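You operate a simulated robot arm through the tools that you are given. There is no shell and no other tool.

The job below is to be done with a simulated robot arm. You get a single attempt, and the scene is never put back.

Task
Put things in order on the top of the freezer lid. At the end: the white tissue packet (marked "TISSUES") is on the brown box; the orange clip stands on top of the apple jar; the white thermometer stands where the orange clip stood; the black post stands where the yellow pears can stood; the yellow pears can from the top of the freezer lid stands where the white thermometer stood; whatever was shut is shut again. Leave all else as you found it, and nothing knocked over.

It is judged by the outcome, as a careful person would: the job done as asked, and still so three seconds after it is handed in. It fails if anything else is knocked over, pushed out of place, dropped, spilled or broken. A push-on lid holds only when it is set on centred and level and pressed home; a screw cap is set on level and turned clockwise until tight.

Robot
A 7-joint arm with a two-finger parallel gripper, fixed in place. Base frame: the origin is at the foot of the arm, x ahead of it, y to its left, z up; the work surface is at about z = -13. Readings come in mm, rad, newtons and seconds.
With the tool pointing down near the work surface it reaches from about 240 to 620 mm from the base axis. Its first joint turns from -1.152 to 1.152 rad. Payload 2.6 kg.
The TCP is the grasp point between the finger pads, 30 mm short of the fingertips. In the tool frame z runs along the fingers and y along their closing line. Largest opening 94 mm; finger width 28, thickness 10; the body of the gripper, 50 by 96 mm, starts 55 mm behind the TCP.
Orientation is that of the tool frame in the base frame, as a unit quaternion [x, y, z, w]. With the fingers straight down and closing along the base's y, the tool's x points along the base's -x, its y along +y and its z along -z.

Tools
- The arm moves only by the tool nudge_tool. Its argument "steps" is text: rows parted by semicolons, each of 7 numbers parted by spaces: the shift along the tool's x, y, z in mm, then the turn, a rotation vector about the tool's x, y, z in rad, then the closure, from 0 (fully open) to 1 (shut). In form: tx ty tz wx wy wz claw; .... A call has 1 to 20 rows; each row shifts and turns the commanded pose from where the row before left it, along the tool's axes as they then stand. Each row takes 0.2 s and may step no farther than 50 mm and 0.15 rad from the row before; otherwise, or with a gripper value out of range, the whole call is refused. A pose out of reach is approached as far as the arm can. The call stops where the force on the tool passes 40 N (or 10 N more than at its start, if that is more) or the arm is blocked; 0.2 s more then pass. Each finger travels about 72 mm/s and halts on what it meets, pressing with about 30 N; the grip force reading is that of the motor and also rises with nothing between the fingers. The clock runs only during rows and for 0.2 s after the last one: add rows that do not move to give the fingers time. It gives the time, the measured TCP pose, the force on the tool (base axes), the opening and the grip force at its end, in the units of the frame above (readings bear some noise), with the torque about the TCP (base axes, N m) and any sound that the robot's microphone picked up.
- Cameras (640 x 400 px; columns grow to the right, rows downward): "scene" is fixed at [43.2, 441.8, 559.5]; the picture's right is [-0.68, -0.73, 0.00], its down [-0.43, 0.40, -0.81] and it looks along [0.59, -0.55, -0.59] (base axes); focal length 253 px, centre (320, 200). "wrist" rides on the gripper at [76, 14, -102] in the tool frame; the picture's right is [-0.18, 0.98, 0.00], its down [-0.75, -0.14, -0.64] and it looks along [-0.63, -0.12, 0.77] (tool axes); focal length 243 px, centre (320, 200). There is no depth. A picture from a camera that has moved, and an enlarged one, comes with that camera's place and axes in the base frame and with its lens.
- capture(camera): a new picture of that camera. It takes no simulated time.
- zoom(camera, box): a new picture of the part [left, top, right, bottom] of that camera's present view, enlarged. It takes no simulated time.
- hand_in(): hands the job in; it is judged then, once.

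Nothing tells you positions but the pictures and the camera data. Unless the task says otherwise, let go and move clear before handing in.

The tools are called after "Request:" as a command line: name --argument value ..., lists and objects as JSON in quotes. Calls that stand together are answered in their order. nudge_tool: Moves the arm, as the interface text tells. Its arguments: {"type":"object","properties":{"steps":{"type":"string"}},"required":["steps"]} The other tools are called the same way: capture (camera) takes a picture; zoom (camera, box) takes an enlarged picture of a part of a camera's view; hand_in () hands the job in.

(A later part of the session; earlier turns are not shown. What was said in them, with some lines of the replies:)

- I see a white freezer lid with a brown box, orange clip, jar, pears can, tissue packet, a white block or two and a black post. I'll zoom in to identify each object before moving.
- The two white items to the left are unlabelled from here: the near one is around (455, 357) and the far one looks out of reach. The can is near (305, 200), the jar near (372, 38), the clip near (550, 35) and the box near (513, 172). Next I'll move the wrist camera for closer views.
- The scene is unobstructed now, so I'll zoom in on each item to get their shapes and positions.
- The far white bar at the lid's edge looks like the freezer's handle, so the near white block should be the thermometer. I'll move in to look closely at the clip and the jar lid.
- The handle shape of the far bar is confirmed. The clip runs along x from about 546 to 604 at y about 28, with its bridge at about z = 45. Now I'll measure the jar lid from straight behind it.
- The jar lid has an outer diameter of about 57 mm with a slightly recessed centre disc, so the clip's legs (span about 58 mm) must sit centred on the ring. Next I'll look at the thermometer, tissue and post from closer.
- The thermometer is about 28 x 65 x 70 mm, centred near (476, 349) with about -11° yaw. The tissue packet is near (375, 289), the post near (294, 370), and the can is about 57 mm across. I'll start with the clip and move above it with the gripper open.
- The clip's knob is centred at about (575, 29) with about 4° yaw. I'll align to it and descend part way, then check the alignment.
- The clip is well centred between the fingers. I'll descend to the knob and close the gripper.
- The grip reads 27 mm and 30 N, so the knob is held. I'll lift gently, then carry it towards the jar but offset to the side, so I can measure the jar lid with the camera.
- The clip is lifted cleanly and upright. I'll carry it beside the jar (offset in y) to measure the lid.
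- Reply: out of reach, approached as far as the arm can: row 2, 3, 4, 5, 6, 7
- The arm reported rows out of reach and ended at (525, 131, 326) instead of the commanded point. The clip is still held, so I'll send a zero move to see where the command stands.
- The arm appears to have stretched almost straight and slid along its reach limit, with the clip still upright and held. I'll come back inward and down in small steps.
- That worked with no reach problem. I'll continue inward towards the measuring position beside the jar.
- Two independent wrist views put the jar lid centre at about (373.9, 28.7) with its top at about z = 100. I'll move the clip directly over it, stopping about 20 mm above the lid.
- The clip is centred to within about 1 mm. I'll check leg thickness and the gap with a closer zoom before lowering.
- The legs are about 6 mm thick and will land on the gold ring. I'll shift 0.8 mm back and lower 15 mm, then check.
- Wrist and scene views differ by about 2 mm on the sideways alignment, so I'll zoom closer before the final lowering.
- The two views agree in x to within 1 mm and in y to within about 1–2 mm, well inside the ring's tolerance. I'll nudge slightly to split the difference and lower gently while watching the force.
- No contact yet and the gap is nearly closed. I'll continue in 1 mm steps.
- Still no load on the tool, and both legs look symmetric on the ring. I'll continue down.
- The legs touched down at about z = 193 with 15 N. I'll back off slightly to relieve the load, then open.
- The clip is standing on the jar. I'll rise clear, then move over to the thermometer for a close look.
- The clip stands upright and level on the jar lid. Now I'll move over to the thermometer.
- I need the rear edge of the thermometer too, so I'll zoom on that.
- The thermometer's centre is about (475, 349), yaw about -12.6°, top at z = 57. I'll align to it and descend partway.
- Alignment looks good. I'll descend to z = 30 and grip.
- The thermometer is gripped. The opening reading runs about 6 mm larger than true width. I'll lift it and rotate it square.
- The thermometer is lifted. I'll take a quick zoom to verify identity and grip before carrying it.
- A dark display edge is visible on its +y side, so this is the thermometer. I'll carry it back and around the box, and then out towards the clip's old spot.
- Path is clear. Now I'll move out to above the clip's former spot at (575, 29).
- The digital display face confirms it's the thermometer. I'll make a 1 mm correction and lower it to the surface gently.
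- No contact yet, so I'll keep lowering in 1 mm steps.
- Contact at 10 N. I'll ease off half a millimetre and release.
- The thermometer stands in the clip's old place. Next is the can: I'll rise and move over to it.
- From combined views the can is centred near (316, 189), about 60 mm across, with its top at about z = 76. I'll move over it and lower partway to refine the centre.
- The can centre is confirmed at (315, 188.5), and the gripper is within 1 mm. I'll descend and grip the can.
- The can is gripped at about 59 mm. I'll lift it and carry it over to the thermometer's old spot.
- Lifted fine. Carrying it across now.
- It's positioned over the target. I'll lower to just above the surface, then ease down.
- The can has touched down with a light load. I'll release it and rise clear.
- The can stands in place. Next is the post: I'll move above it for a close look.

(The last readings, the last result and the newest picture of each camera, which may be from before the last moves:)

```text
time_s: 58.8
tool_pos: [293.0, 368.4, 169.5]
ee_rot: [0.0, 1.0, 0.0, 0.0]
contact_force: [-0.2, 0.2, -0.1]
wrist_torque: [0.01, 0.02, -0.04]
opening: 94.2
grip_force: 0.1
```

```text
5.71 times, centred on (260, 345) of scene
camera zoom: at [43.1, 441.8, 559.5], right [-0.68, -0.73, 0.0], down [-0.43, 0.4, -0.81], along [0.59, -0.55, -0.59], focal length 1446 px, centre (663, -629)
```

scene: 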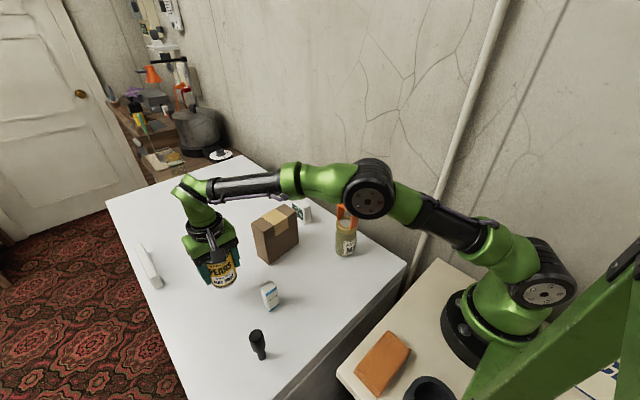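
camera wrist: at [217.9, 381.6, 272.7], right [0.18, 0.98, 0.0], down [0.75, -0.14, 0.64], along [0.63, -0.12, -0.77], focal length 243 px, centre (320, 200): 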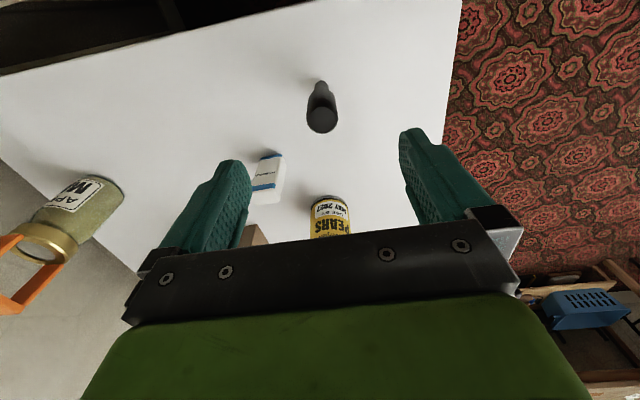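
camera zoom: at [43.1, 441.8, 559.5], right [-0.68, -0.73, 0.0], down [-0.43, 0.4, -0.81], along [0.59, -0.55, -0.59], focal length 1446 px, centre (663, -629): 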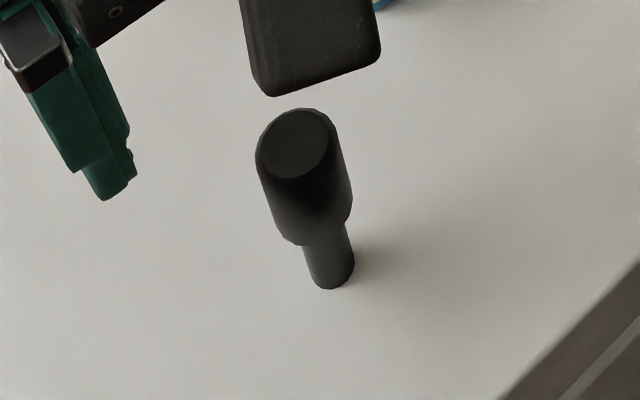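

The post's head is a cylinder about 27 mm across on a 15 mm stem, centred at about (293.5, 369), with its top near z = 78. I'll descend over it, part-close the gripper and check alignment.

Request:
nudge_tool --steps "1 0.9 30 0 0 0 0; 0 0 30 0 0 0 0; 0 0 30 0 0 0 0; 0 0 20 0 0 0 0; 0 0 9 0 0 0 0; 0 0 0 0 0 0 0.3; 0 0 0 0 0 0 0.5; 0 0 0 0 0 0 0.55; 0 0 0 0 0 0 0.55"

Request:
capture --camera "wrist"

Request:
zoom --camera "scene" --box '[210, 290, 310, 380]'

```text
time_s: 60.8
tool_pos: [294.3, 371.6, 50.5]
ee_rot: [0.0, 1.0, 0.0, 0.0]
contact_force: [0.5, 0.2, -0.6]
wrist_torque: [-0.03, -0.05, 0.04]
opening: 42.5
grip_force: 0.0
```

```text
taken
camera wrist: at [217.5, 384.1, 154.7], right [0.18, 0.98, 0.0], down [0.75, -0.14, 0.64], along [0.63, -0.12, -0.77], focal length 243 px, centre (320, 200)
```

wrist: 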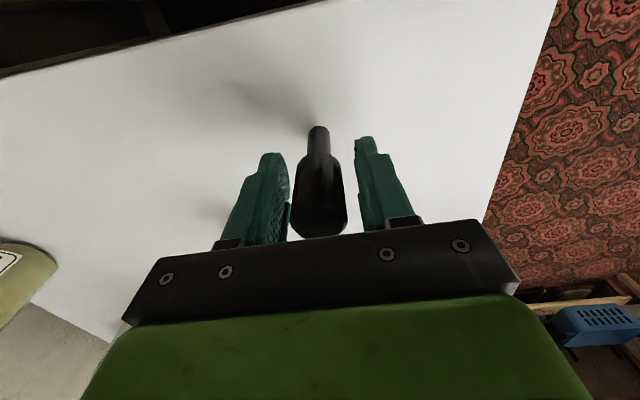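

```text
4.44 times, centred on (260, 335) of scene
camera zoom: at [43.2, 441.8, 559.5], right [-0.68, -0.73, 0.0], down [-0.43, 0.4, -0.81], along [0.59, -0.55, -0.59], focal length 1124 px, centre (587, -400)
```

zoom: 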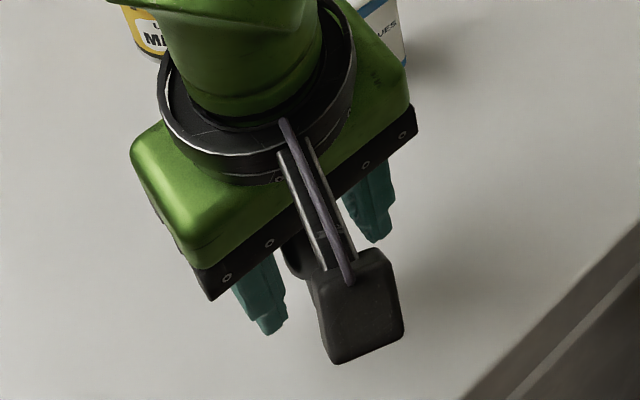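

The post sits about 1.5 mm off-centre between the fingers, so I'll correct it before closing.

Request:
nudge_tool --steps "0 -1.3 0 0 0 0 0.55; 0 0 0 0 0 0 0.6; 0 0 0 0 0 0 0.6"

Request:
zoom --camera "wrist" --box '[240, 110, 400, 250]'

```text
time_s: 61.6
tool_pos: [294.5, 368.7, 50.6]
ee_rot: [0.0, 1.0, 0.0, 0.0]
contact_force: [0.5, 0.6, -0.8]
wrist_torque: [-0.01, 0.0, -0.01]
opening: 37.5
grip_force: 0.1
```

```text
2.86 times, centred on (320, 180) of wrist
camera zoom: at [217.5, 382.7, 154.8], right [0.18, 0.98, 0.0], down [0.75, -0.14, 0.64], along [0.63, -0.12, -0.77], focal length 693 px, centre (320, 257)
```

zoom: 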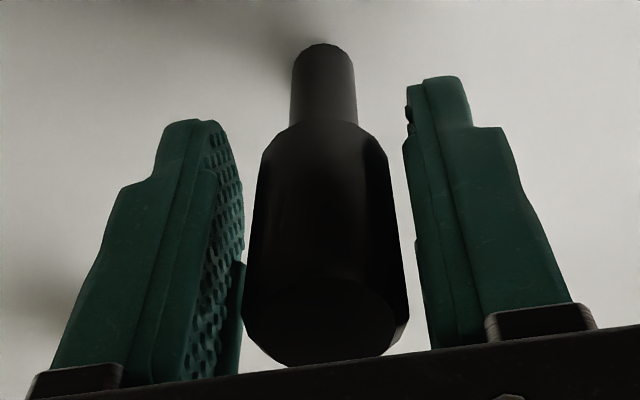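

Now well centred, so I'll close slowly and grip.

Request:
nudge_tool --steps "0 0 0 0 0 0 0.64; 0 0 0 0 0 0 0.67; 0 0 0 0 0 0 0.69; 0 0 0 0 0 0 0.71; 0 0 0 0 0 0 0.73; 0 0 0 0 0 0 0.8; 0 0 0 0 0 0 1; 0 0 0 0 0 0 1"

Request:
zoom --camera "wrist" --box '[240, 110, 400, 250]'

```text
time_s: 63.4
tool_pos: [294.4, 369.7, 50.9]
ee_rot: [0.0, 1.0, 0.0, 0.0]
contact_force: [-0.4, -0.4, -0.1]
wrist_torque: [0.04, 0.0, -0.04]
opening: 25.1
grip_force: 29.9
```

```text
2.86 times, centred on (320, 180) of wrist
camera zoom: at [217.5, 382.7, 154.7], right [0.18, 0.98, 0.0], down [0.75, -0.14, 0.64], along [0.63, -0.12, -0.77], focal length 693 px, centre (320, 257)
```

zoom: 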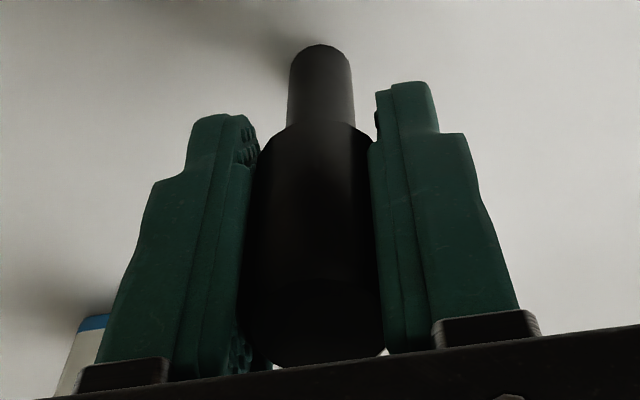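

The post is held at 25 mm. I'll lift it and carry it to the can's old spot at (315, 188.5).

Request:
nudge_tool --steps "0 0 -5 0 0 0 1; 0 0 -20 0 0 0 1; 0 0 -30 0 0 0 1; 0 0 -35 0 0 0 1; -4.3 -36.1 0 0 0 0 1; -4.3 -36.1 0 0 0 0 1; -4.3 -36.1 0 0 0 0 1; -4.3 -36.2 0 0 0 0 1; -4.5 -36.2 0 0 0 0 1; 0 0 0 0 0 0 1"

Request:
capture --camera "wrist"

Request:
capture --camera "scene"

```text
time_s: 65.6
tool_pos: [315.8, 188.0, 139.8]
ee_rot: [-0.001, 1.0, 0.0, 0.0]
contact_force: [1.0, -0.8, -0.8]
wrist_torque: [-0.01, 0.0, 0.0]
opening: 25.1
grip_force: 29.8
```

```text
taken
camera wrist: at [239.3, 201.1, 244.2], right [0.18, 0.98, 0.0], down [0.75, -0.14, 0.64], along [0.63, -0.12, -0.77], focal length 243 px, centre (320, 200)
```

wrist: 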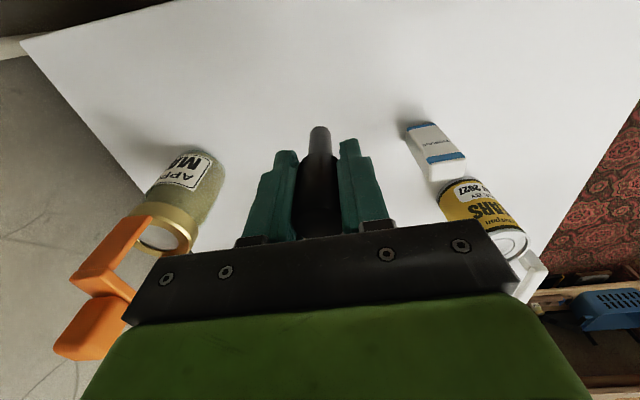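

```text
taken
```

scene: 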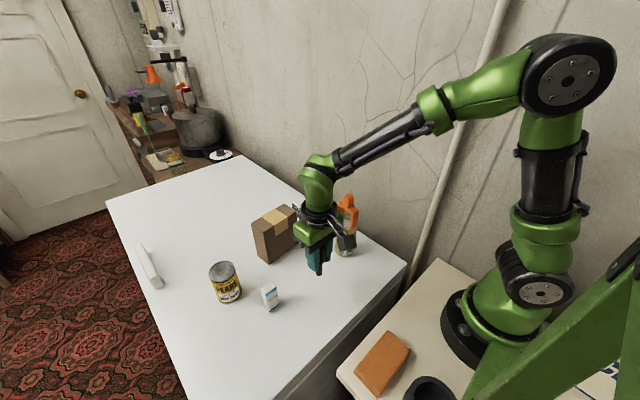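

It's over the target. I'll lower to near contact height, then ease down.

Request:
nudge_tool --steps "0 0.6 25 0 0 0 1; 0 0 25 0 0 0 1; 0 0 20 0 0 0 1; 0 0 10 0 0 0 1; 0 0 5 0 0 0 1; 0 0 0 0 0 0 1"

Request:
nudge_tool --steps "0 0 1.5 0 0 0 1; 0 0 0 0 0 0 1"

Request:
nudge_tool --steps "0 0 1 0 0 0 1; 0 0 0 0 0 0 1"

Request:
zoom --camera "scene" --box '[270, 240, 370, 320]'

```text
time_s: 67.0
tool_pos: [316.1, 187.6, 55.4]
ee_rot: [0.0, 1.0, 0.0, 0.0]
contact_force: [0.2, -0.2, -0.6]
wrist_torque: [-0.01, -0.01, 0.01]
opening: 25.1
grip_force: 30.5
```

```text
time_s: 67.6
tool_pos: [316.5, 188.7, 53.4]
ee_rot: [0.0, 1.0, 0.0, 0.001]
contact_force: [-0.8, -0.7, 0.1]
wrist_torque: [-0.01, 0.02, 0.02]
opening: 25.1
grip_force: 30.1
```

```text
time_s: 68.2
tool_pos: [316.2, 189.0, 53.0]
ee_rot: [0.0, 1.0, 0.001, 0.0]
contact_force: [0.2, -0.2, -1.4]
wrist_torque: [0.03, -0.01, 0.01]
opening: 25.0
grip_force: 30.3
```

```text
5.00 times, centred on (320, 280) of scene
camera zoom: at [43.2, 441.8, 559.5], right [-0.68, -0.73, 0.0], down [-0.43, 0.4, -0.81], along [0.59, -0.55, -0.59], focal length 1265 px, centre (320, -200)
```

zoom: 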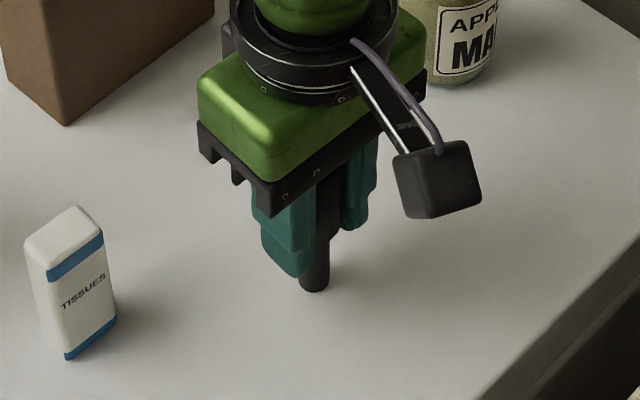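

Request:
nudge_tool --steps "0 0 1 0 0 0 1; 0 0 0 0 0 0 1"

Request:
nudge_tool --steps "0 0 1 0 0 0 1; 0 0 0 0 0 0 1"

```text
time_s: 68.8
tool_pos: [315.3, 190.0, 52.5]
ee_rot: [0.0, 1.0, 0.001, 0.0]
contact_force: [0.1, 1.0, 0.3]
wrist_torque: [0.01, 0.0, -0.01]
opening: 25.1
grip_force: 30.1
```

```text
time_s: 69.4
tool_pos: [315.6, 188.0, 50.5]
ee_rot: [0.0, 1.0, 0.0, 0.0]
contact_force: [0.0, -0.8, -0.7]
wrist_torque: [0.02, 0.05, 0.0]
opening: 24.8
grip_force: 29.9
```

Request:
nudge_tool --steps "0 0 0.7 0 0 0 1; 0 0 0 0 0 0 1"

Request:
nudge_tool --steps "0 0 0.7 0 0 0 1; 0 0 0 0 0 0 1"

```text
time_s: 70.0
tool_pos: [316.1, 189.4, 50.6]
ee_rot: [0.0, 1.0, 0.001, 0.0]
contact_force: [-2.6, -0.1, 9.6]
wrist_torque: [-0.03, 0.16, 0.02]
opening: 25.2
grip_force: 30.9
```

```text
time_s: 70.6
tool_pos: [316.8, 188.4, 49.9]
ee_rot: [0.001, 1.0, 0.001, 0.001]
contact_force: [-3.4, -1.5, 20.0]
wrist_torque: [-0.14, 0.27, -0.01]
opening: 25.0
grip_force: 29.1
```

Firm contact. I'll back off about 1 mm to unload, then open slowly so the post isn't disturbed.

Request:
nudge_tool --steps "0 0 -1 0 0 0 1; 0 0 0 0 0 0 1"

Request:
nudge_tool --steps "0 0 0 0 0 0 0.72; 0 0 0 0 0 0 0.7; 0 0 0 0 0 0 0.67; 0 0 0 0 0 0 0.62; 0 0 0 0 0 0 0.5; 0 0 0 0 0 0 0.3; 0 0 0 0 0 0 0.15; 0 0 0 0 0 0 0.15"

Request:
capture --camera "wrist"

Request:
zoom --camera "scene" --box '[270, 240, 370, 320]'

```text
time_s: 71.2
tool_pos: [316.4, 188.2, 51.5]
ee_rot: [0.0, 1.0, 0.0, 0.001]
contact_force: [2.1, 1.1, 6.3]
wrist_torque: [0.06, -0.14, 0.01]
opening: 24.9
grip_force: 29.9
```

```text
time_s: 73.0
tool_pos: [316.4, 189.6, 50.4]
ee_rot: [0.0, 1.0, -0.001, 0.0]
contact_force: [-0.8, -1.2, 0.3]
wrist_torque: [0.02, 0.04, 0.0]
opening: 79.9
grip_force: 0.1
```

```text
taken
camera wrist: at [239.4, 202.3, 154.5], right [0.18, 0.98, 0.0], down [0.75, -0.14, 0.64], along [0.63, -0.12, -0.77], focal length 243 px, centre (320, 200)
```

wrist: 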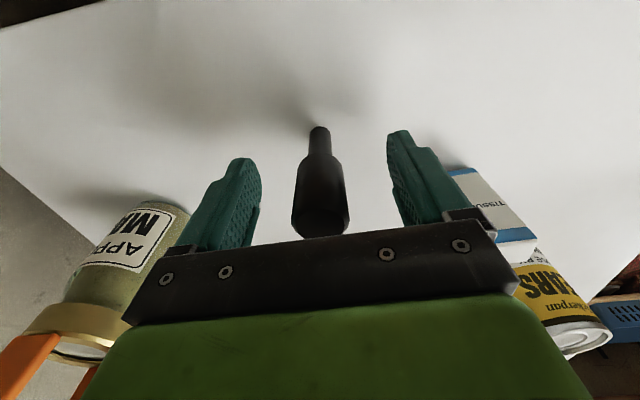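

```text
5.00 times, centred on (320, 280) of scene
camera zoom: at [43.2, 441.8, 559.5], right [-0.68, -0.73, 0.0], down [-0.43, 0.4, -0.81], along [0.59, -0.55, -0.59], focal length 1265 px, centre (320, -200)
```

zoom: 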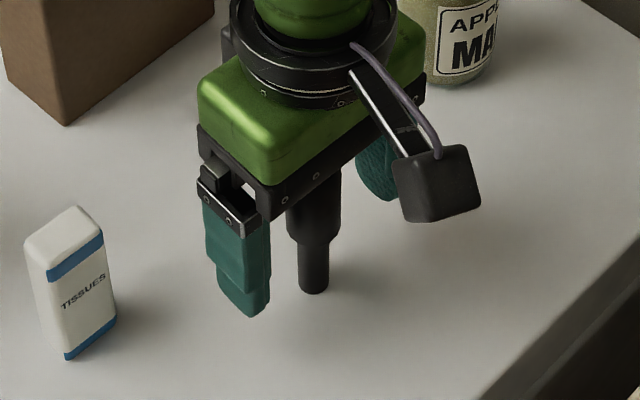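

The post stands upright on its own. I'll rise clear and go to the tissue packet.

Request:
nudge_tool --steps "0 0 -20 0 0 0 0.1; 0 0 -35 0 0 0 0; 0 0 -40 0 0 0 0; 0 0 -35 0 0 0 0; -18 33 0 0 0 0 0; -20 33 0 0 0 0 0; -20 34 0 0 0 0 0; 0 0 0 0 0 0 0"

Request:
capture --camera "wrist"

Request:
zoom --camera "wrist" --box '[250, 50, 390, 150]'

Request:
capture --camera "scene"

```text
time_s: 74.8
tool_pos: [373.6, 288.9, 180.7]
ee_rot: [-0.001, 1.0, 0.0, -0.001]
contact_force: [-0.2, -0.2, -0.1]
wrist_torque: [0.01, -0.01, -0.01]
opening: 93.7
grip_force: 0.1
```

```text
taken
camera wrist: at [297.3, 303.2, 285.1], right [0.18, 0.98, 0.0], down [0.75, -0.14, 0.64], along [0.63, -0.12, -0.77], focal length 243 px, centre (320, 200)
```

wrist: 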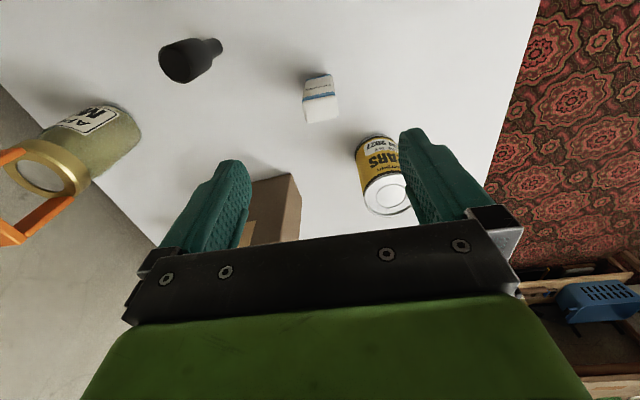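

```text
4.00 times, centred on (320, 100) of wrist
camera zoom: at [297.3, 303.2, 285.1], right [0.18, 0.98, 0.0], down [0.75, -0.14, 0.64], along [0.63, -0.12, -0.77], focal length 970 px, centre (320, 600)
```

zoom: 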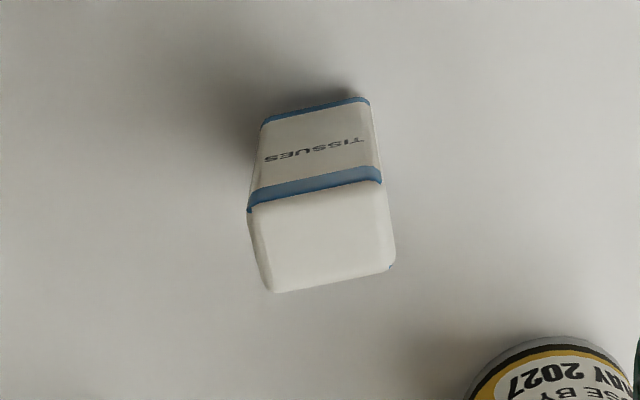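

```text
taken
```

scene: 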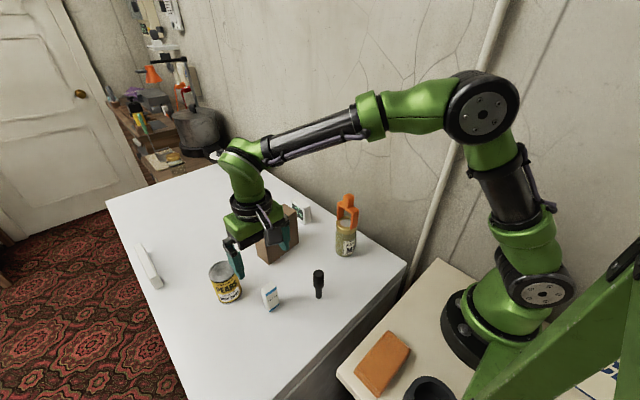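

The tissue packet is centred near (375.6, 289), yaw about +2°, top at about z = 60. Before gripping it I'll take an unobstructed look at the box top to measure where to place it.

Request:
nudge_tool --steps "-14 -29.2 -15 0 0 0 0; -14 -29.2 -15 0 0 0 0; -14 -29.2 -15 0 0 0 0; -14 -29.2 -15 0 0 0 0; 0 0 0 0 0 0 0"

Request:
capture --camera "wrist"

Request:
zoom --camera "wrist" --box '[250, 130, 420, 236]'

Request:
zoom --camera "scene" --box '[230, 190, 330, 270]'

```text
time_s: 76.0
tool_pos: [429.9, 172.8, 239.4]
ee_rot: [0.0, 1.0, 0.0, 0.0]
contact_force: [0.2, -0.3, -0.1]
wrist_torque: [0.02, -0.01, 0.02]
opening: 94.3
grip_force: 0.0
```

```text
taken
camera wrist: at [353.2, 185.8, 344.5], right [0.18, 0.98, 0.0], down [0.75, -0.14, 0.64], along [0.63, -0.12, -0.77], focal length 243 px, centre (320, 200)
```

wrist: 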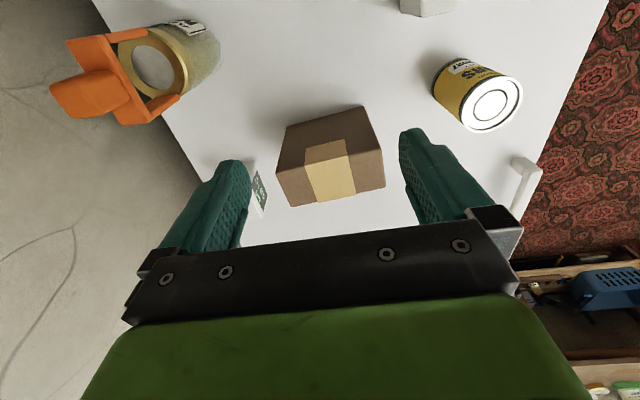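

```text
3.76 times, centred on (335, 183) of wrist
camera zoom: at [353.2, 185.8, 344.5], right [0.18, 0.98, 0.0], down [0.75, -0.14, 0.64], along [0.63, -0.12, -0.77], focal length 913 px, centre (264, 264)
```

zoom: 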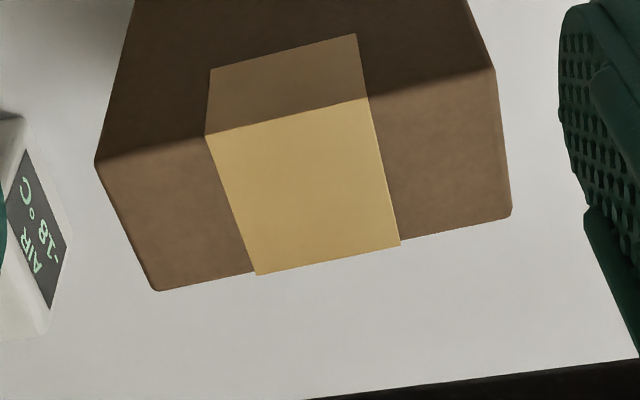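

```text
5.00 times, centred on (280, 230) of scene
camera zoom: at [43.2, 441.8, 559.5], right [-0.68, -0.73, 0.0], down [-0.43, 0.4, -0.81], along [0.59, -0.55, -0.59], focal length 1265 px, centre (520, 50)
```

zoom: 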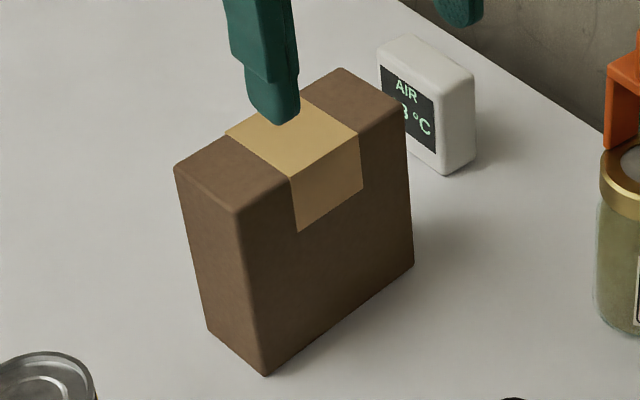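

The box top is centred at about (516, 169), z about 113, yaw about +5°. Now back to the tissue packet, aligning above it.

Request:
nudge_tool --steps "13.6 29.1 14.8 0 0 0 0; 13.6 29.1 14.8 0 0 0 0; 13.6 29.1 14.8 0 0 0 0; 13.4 29.2 14.8 0 0 0 0; 0 0 0 0 0 -0.04 0; 0 0 40 0 0 0 0; 0 0 30 0 0 0 0; 0 0 0 0 0 0 0"

Request:
capture --camera "wrist"

Request:
zoom --camera "wrist" --box '[240, 70, 400, 190]'

```text
time_s: 77.8
tool_pos: [374.9, 289.1, 111.9]
ee_rot: [-0.022, 1.0, 0.0, 0.0]
contact_force: [0.5, -0.5, -0.6]
wrist_torque: [-0.04, 0.01, 0.03]
opening: 94.0
grip_force: 0.1
```

```text
taken
camera wrist: at [297.8, 299.0, 214.7], right [0.14, 0.99, 0.0], down [0.76, -0.11, 0.64], along [0.64, -0.09, -0.77], focal length 243 px, centre (320, 200)
```

wrist: 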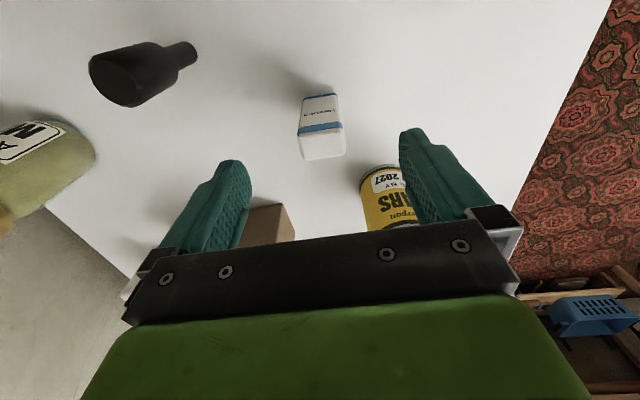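

```text
3.33 times, centred on (320, 130) of wrist
camera zoom: at [297.8, 299.0, 214.7], right [0.14, 0.99, 0.0], down [0.76, -0.11, 0.64], along [0.64, -0.09, -0.77], focal length 809 px, centre (320, 433)
```

zoom: 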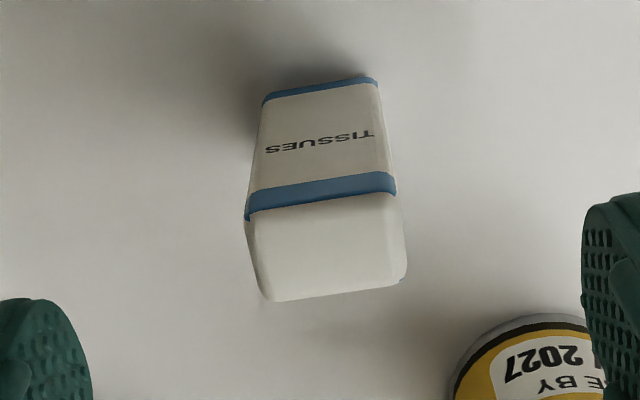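

The packet is nearly centred. I'll make a small correction, descend and grip it slowly.

Request:
nudge_tool --steps "-0.8 0.7 30 0 0 0 0; 0 0 30 0 0 0 0; 0 0 20 0 0 0 0; 0 0 0 0 0 0 0.3; 0 0 0 0 0 0 0.5; 0 0 0 0 0 0 0.55; 0 0 0 0 0 0 0.6; 0 0 0 0 0 0 0.64; 0 0 0 0 0 0 0.68; 0 0 0 0 0 0 0.75; 0 0 0 0 0 0 1; 0 0 0 0 0 0 1"

Request:
capture --camera "wrist"

Request:
zoom --camera "scene" --box '[220, 250, 320, 330]'

```text
time_s: 80.4
tool_pos: [376.0, 289.7, 31.4]
ee_rot: [-0.02, 1.0, 0.0, 0.0]
contact_force: [-0.2, 0.1, -0.1]
wrist_torque: [-0.01, 0.01, 0.0]
opening: 35.0
grip_force: 30.2
```

```text
taken
camera wrist: at [299.3, 299.4, 135.1], right [0.14, 0.99, 0.0], down [0.76, -0.11, 0.64], along [0.64, -0.09, -0.77], focal length 243 px, centre (320, 200)
```

wrist: 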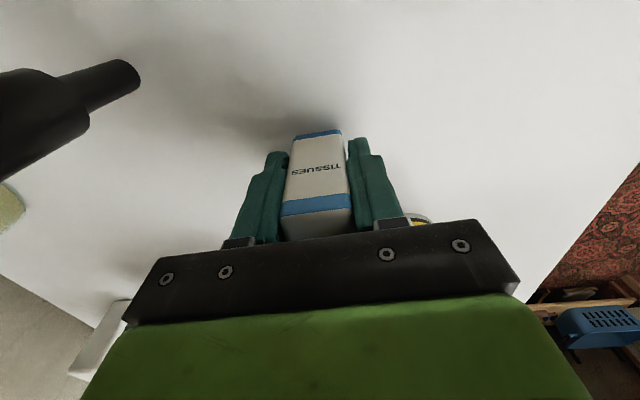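

```text
5.00 times, centred on (270, 290) of scene
camera zoom: at [43.2, 441.8, 559.5], right [-0.68, -0.73, 0.0], down [-0.43, 0.4, -0.81], along [0.59, -0.55, -0.59], focal length 1265 px, centre (570, -250)
```

zoom: 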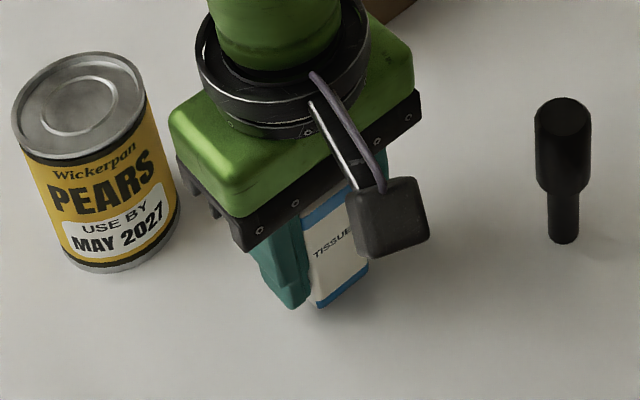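

The packet is gripped. I'll lift it well above box height first.

Request:
nudge_tool --steps "0 0 -5 0 0 0 1; 0 0 -20 0 0 0 1; 0 0 -33 0 0 0 1; 0 0 -33 0 0 0 1; 0 0 -33 0 0 0 1; 0 0 -34 0 0 0 1; 0 0 0 0 0 0 1"

Request:
nudge_tool --steps "-27 -25.2 0 0 0 0 1; -27 -25.2 0 0 0 0 1; -27 -25.2 0 0 0 0 1; -27 -25.2 0 0 0 0 1; -26.7 -25 0 0 0 0 1; 0 0 0 0 0 -0.045 1; 0 0 0 0 0 0 1"

Request:
capture --camera "wrist"

Request:
zoom --camera "scene" --box '[220, 150, 340, 270]'

```text
time_s: 82.0
tool_pos: [378.4, 289.2, 190.0]
ee_rot: [-0.02, 1.0, 0.0, 0.0]
contact_force: [-0.1, 0.6, -0.1]
wrist_torque: [0.01, -0.01, 0.0]
opening: 35.0
grip_force: 29.6
```

```text
time_s: 83.6
tool_pos: [516.3, 168.1, 188.8]
ee_rot: [-0.044, 0.999, 0.0, 0.0]
contact_force: [-0.3, 0.3, 0.6]
wrist_torque: [-0.01, 0.02, 0.01]
opening: 34.7
grip_force: 30.1
```

```text
taken
camera wrist: at [439.3, 175.8, 293.3], right [0.1, 1.0, 0.0], down [0.76, -0.08, 0.64], along [0.64, -0.06, -0.77], focal length 243 px, centre (320, 200)
```

wrist: 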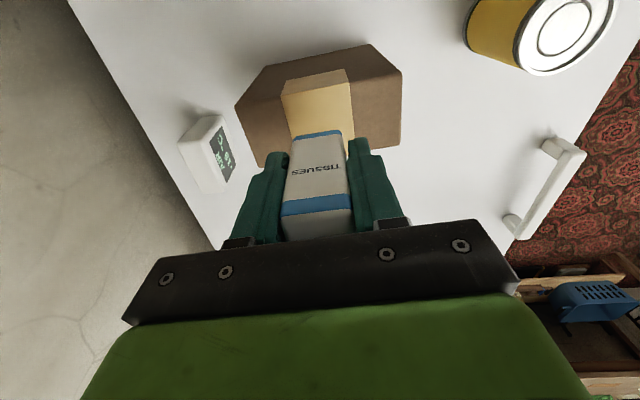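

```text
3.33 times, centred on (280, 210) of scene
camera zoom: at [43.2, 441.8, 559.5], right [-0.68, -0.73, 0.0], down [-0.43, 0.4, -0.81], along [0.59, -0.55, -0.59], focal length 843 px, centre (453, 167)
```

zoom: 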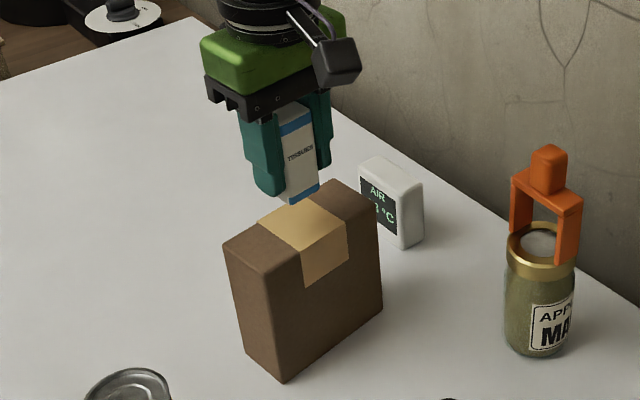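

The packet is above the centre of the box. I'll lower 24 mm and inspect.

Request:
nudge_tool --steps "0 0 10 0 0 0 1; 0 0 8 0 0 0 1; 0 0 6 0 0 0 1; 0 0 0 0 0 0 1"

Request:
zoom --camera "scene" --box '[240, 170, 320, 240]'

Request:
zoom --camera "wrist" --box '[210, 20, 420, 180]'

```text
time_s: 84.6
tool_pos: [516.4, 169.7, 164.9]
ee_rot: [-0.043, 0.999, -0.001, 0.0]
contact_force: [-0.1, -0.3, -0.9]
wrist_torque: [-0.04, 0.0, -0.01]
opening: 35.1
grip_force: 29.9
```

```text
5.71 times, centred on (280, 205) of scene
camera zoom: at [43.2, 441.8, 559.5], right [-0.68, -0.73, 0.0], down [-0.43, 0.4, -0.81], along [0.59, -0.55, -0.59], focal length 1446 px, centre (549, 171)
```

zoom: 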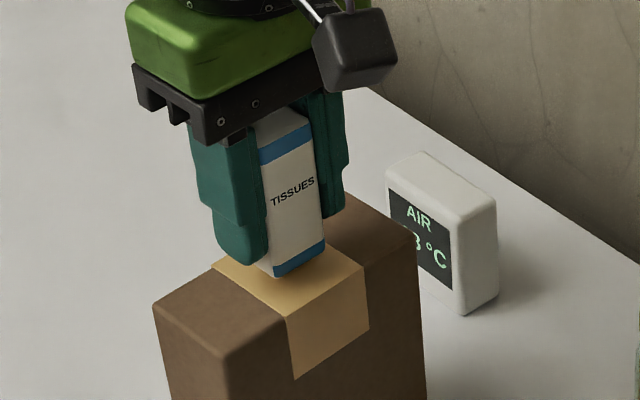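

```text
2.50 times, centred on (315, 100) of wrist
camera zoom: at [438.7, 175.8, 269.5], right [0.1, 1.0, 0.0], down [0.76, -0.08, 0.64], along [0.64, -0.06, -0.77], focal length 606 px, centre (332, 450)
```

zoom: 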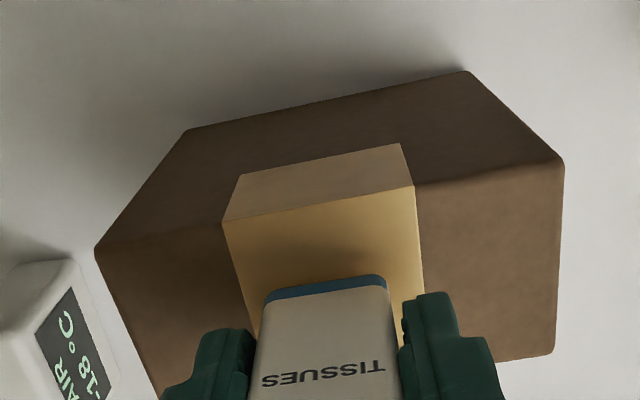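

It's nicely over the tape. I'll ease down to contact.

Request:
nudge_tool --steps "0 0 3 0 0 0 1; 0 0 0 0 0 0 1"

Request:
nudge_tool --steps "0 0 1.5 0 0 0 1; 0 0 0 0 0 0 1"

Request:
nudge_tool --steps "0 0 1 0 0 0 1; 0 0 0 0 0 0 1"

Request:
zoom --camera "scene" --box '[255, 195, 305, 235]'

```text
time_s: 85.2
tool_pos: [516.2, 169.0, 162.7]
ee_rot: [-0.043, 0.999, 0.0, 0.0]
contact_force: [0.6, -0.4, -0.5]
wrist_torque: [0.0, -0.05, 0.03]
opening: 35.0
grip_force: 30.5
```

```text
time_s: 85.8
tool_pos: [516.6, 169.8, 160.9]
ee_rot: [-0.043, 0.999, 0.0, 0.0]
contact_force: [-0.7, -0.1, 0.3]
wrist_torque: [-0.01, 0.01, -0.01]
opening: 34.9
grip_force: 30.1
```

```text
time_s: 86.4
tool_pos: [516.9, 169.6, 160.4]
ee_rot: [-0.043, 0.999, 0.001, 0.001]
contact_force: [-1.8, 0.4, 7.4]
wrist_torque: [-0.02, 0.1, 0.0]
opening: 34.9
grip_force: 29.8
```

```text
10.00 times, centred on (280, 215) of scene
camera zoom: at [43.1, 441.8, 559.6], right [-0.68, -0.73, 0.0], down [-0.43, 0.4, -0.81], along [0.59, -0.55, -0.59], focal length 2530 px, centre (720, 50)
```

zoom: 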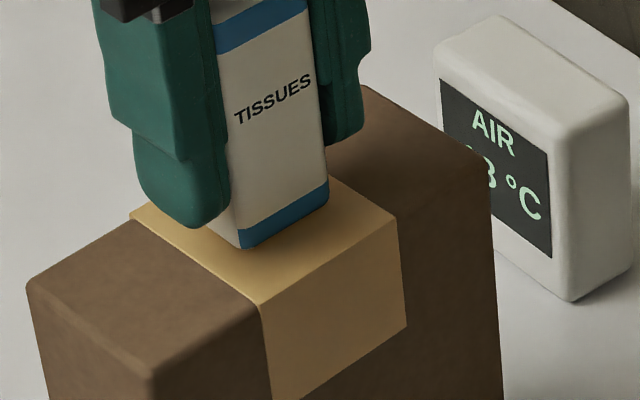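

Contact at 7 N on the box top. I'll ease off and release slowly.

Request:
nudge_tool --steps "0 0 -0.3 0 0 0 1; 0 0 0 0 0 0 0.62; 0 0 0 0 0 0 0.58; 0 0 0 0 0 0 0.5; 0 0 0 0 0 0 0.35; 0 0 0 0 0 0 0.15; 0 0 0 0 0 0 0.1; 0 0 0 0 0 0 0.1"

Request:
zoom --camera "scene" --box '[230, 165, 330, 245]'

Request:
capture --camera "wrist"

```text
time_s: 88.2
tool_pos: [516.3, 168.4, 161.2]
ee_rot: [-0.043, 0.999, 0.0, 0.0]
contact_force: [-0.1, 0.4, 0.0]
wrist_torque: [-0.01, 0.0, 0.01]
opening: 84.7
grip_force: 0.1
```

```text
5.00 times, centred on (280, 205) of scene
camera zoom: at [43.2, 441.8, 559.5], right [-0.68, -0.73, 0.0], down [-0.43, 0.4, -0.81], along [0.59, -0.55, -0.59], focal length 1265 px, centre (520, 175)
```

zoom: 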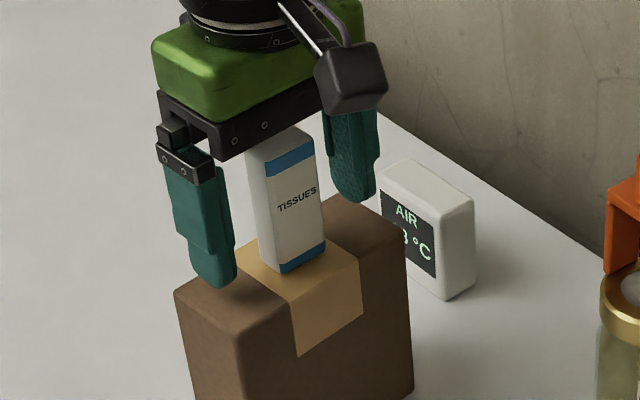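

```text
taken
camera wrist: at [438.6, 176.0, 264.4], right [0.1, 1.0, 0.0], down [0.76, -0.08, 0.64], along [0.64, -0.06, -0.77], focal length 243 px, centre (320, 200)
```

wrist: 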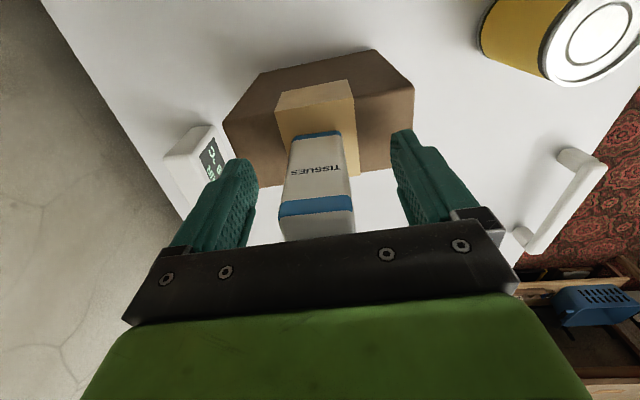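

The packet stands on the box. I'll rise straight up clear of it and then retract for a final inspection.

Request:
nudge_tool --steps "0 0 -10 0 0 0 0.1; 0 0 -25 0 0 0 0.1; 0 0 -25 0 0 0 0.1; 0 0 -25 0 0 0 0.1; 0 0 0 0 0 0.087 0.1; 30 0 0 0 0 0 0; 35 0 0 0 0 0 0; 35 0 0 0 0 0 0; 35 0 -10 0 0 0 0; 35 0 -10 0 0 0 0; 0 0 0 0 0 0 0"

Request:
capture --camera "scene"

Request:
capture --camera "wrist"

```text
time_s: 90.6
tool_pos: [344.4, 167.4, 264.4]
ee_rot: [0.0, 1.0, 0.0, -0.001]
contact_force: [0.3, -1.1, 0.0]
wrist_torque: [-0.02, 0.01, -0.01]
opening: 93.9
grip_force: 0.0
```

```text
taken
```

scene: 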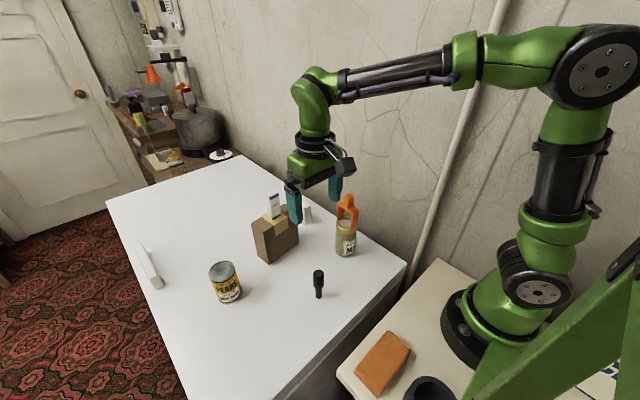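

```text
taken
camera wrist: at [268.7, 182.4, 368.6], right [0.19, 0.98, 0.0], down [0.75, -0.14, 0.64], along [0.63, -0.12, -0.77], focal length 243 px, centre (320, 200)
```

wrist: 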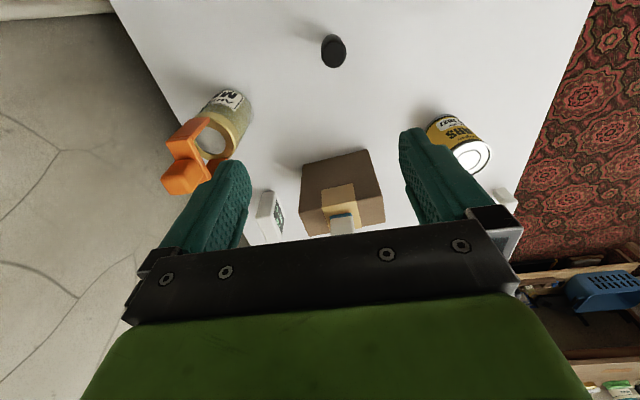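

Everything looks in place. I'll do a final zoomed check of each item before handing in.

Request:
zoom --camera "scene" --box '[240, 180, 380, 270]'

Request:
zoom --camera "scene" --box '[190, 240, 350, 340]'

Request:
zoom --camera "scene" --box '[325, 185, 375, 265]'

```text
4.44 times, centred on (310, 225) of scene
camera zoom: at [43.1, 441.8, 559.5], right [-0.68, -0.73, 0.0], down [-0.43, 0.4, -0.81], along [0.59, -0.55, -0.59], focal length 1124 px, centre (364, 89)
```

zoom: 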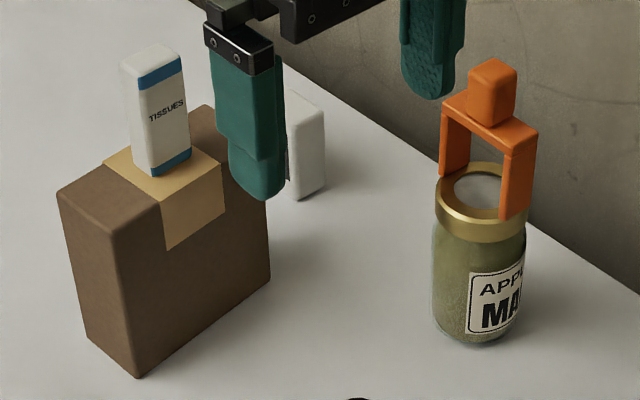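

```text
4.00 times, centred on (270, 290) of scene
camera zoom: at [43.1, 441.8, 559.5], right [-0.68, -0.73, 0.0], down [-0.43, 0.4, -0.81], along [0.59, -0.55, -0.59], focal length 1012 px, centre (520, -160)
```

zoom: 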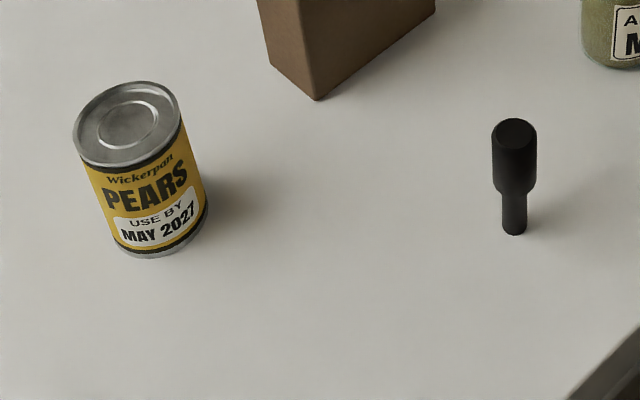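

```text
5.00 times, centred on (350, 225) of scene
camera zoom: at [43.1, 441.8, 559.5], right [-0.68, -0.73, 0.0], down [-0.43, 0.4, -0.81], along [0.59, -0.55, -0.59], focal length 1265 px, centre (170, 75)
```

zoom: 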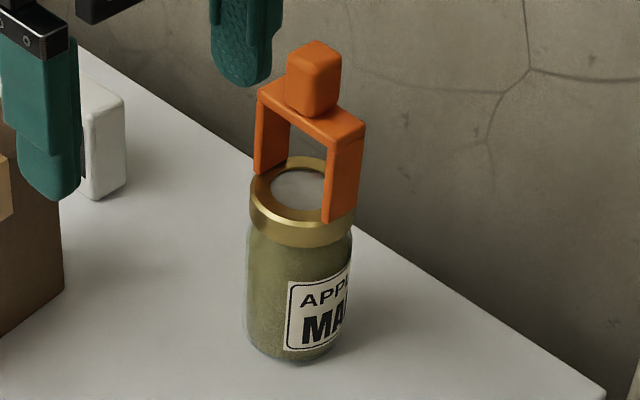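

The clip stands on the jar, the thermometer is in the clip's place, the can is in the thermometer's place and the post is in the can's place. The tissue packet is on the box, everything is upright and the gripper is clear, so I'm handing in.

Request:
hand_in

```text
The job is handed in.
```

The five items are where you asked, upright, and the job is handed in.

- **Tissue packet:** it stands upright on top of the brown box.
- **Orange clip:** it stands on the lid of the apple jar, with both legs on the metal ring.
- **White thermometer:** it stands where the clip stood. I turned it about 13° to square it up, so it faces slightly differently than before.
- **Pears can:** it stands where the thermometer stood.
- **Black post:** it stands where the pears can stood.

I never opened the apple jar or anything else, so what was shut stayed shut. The box, jar and handle were not moved. The final pictures show nothing knocked over and the gripper clear of everything.

While carrying the clip, the arm hit its reach limit and drifted off the planned path. The clip stayed in the grip and nothing was touched.
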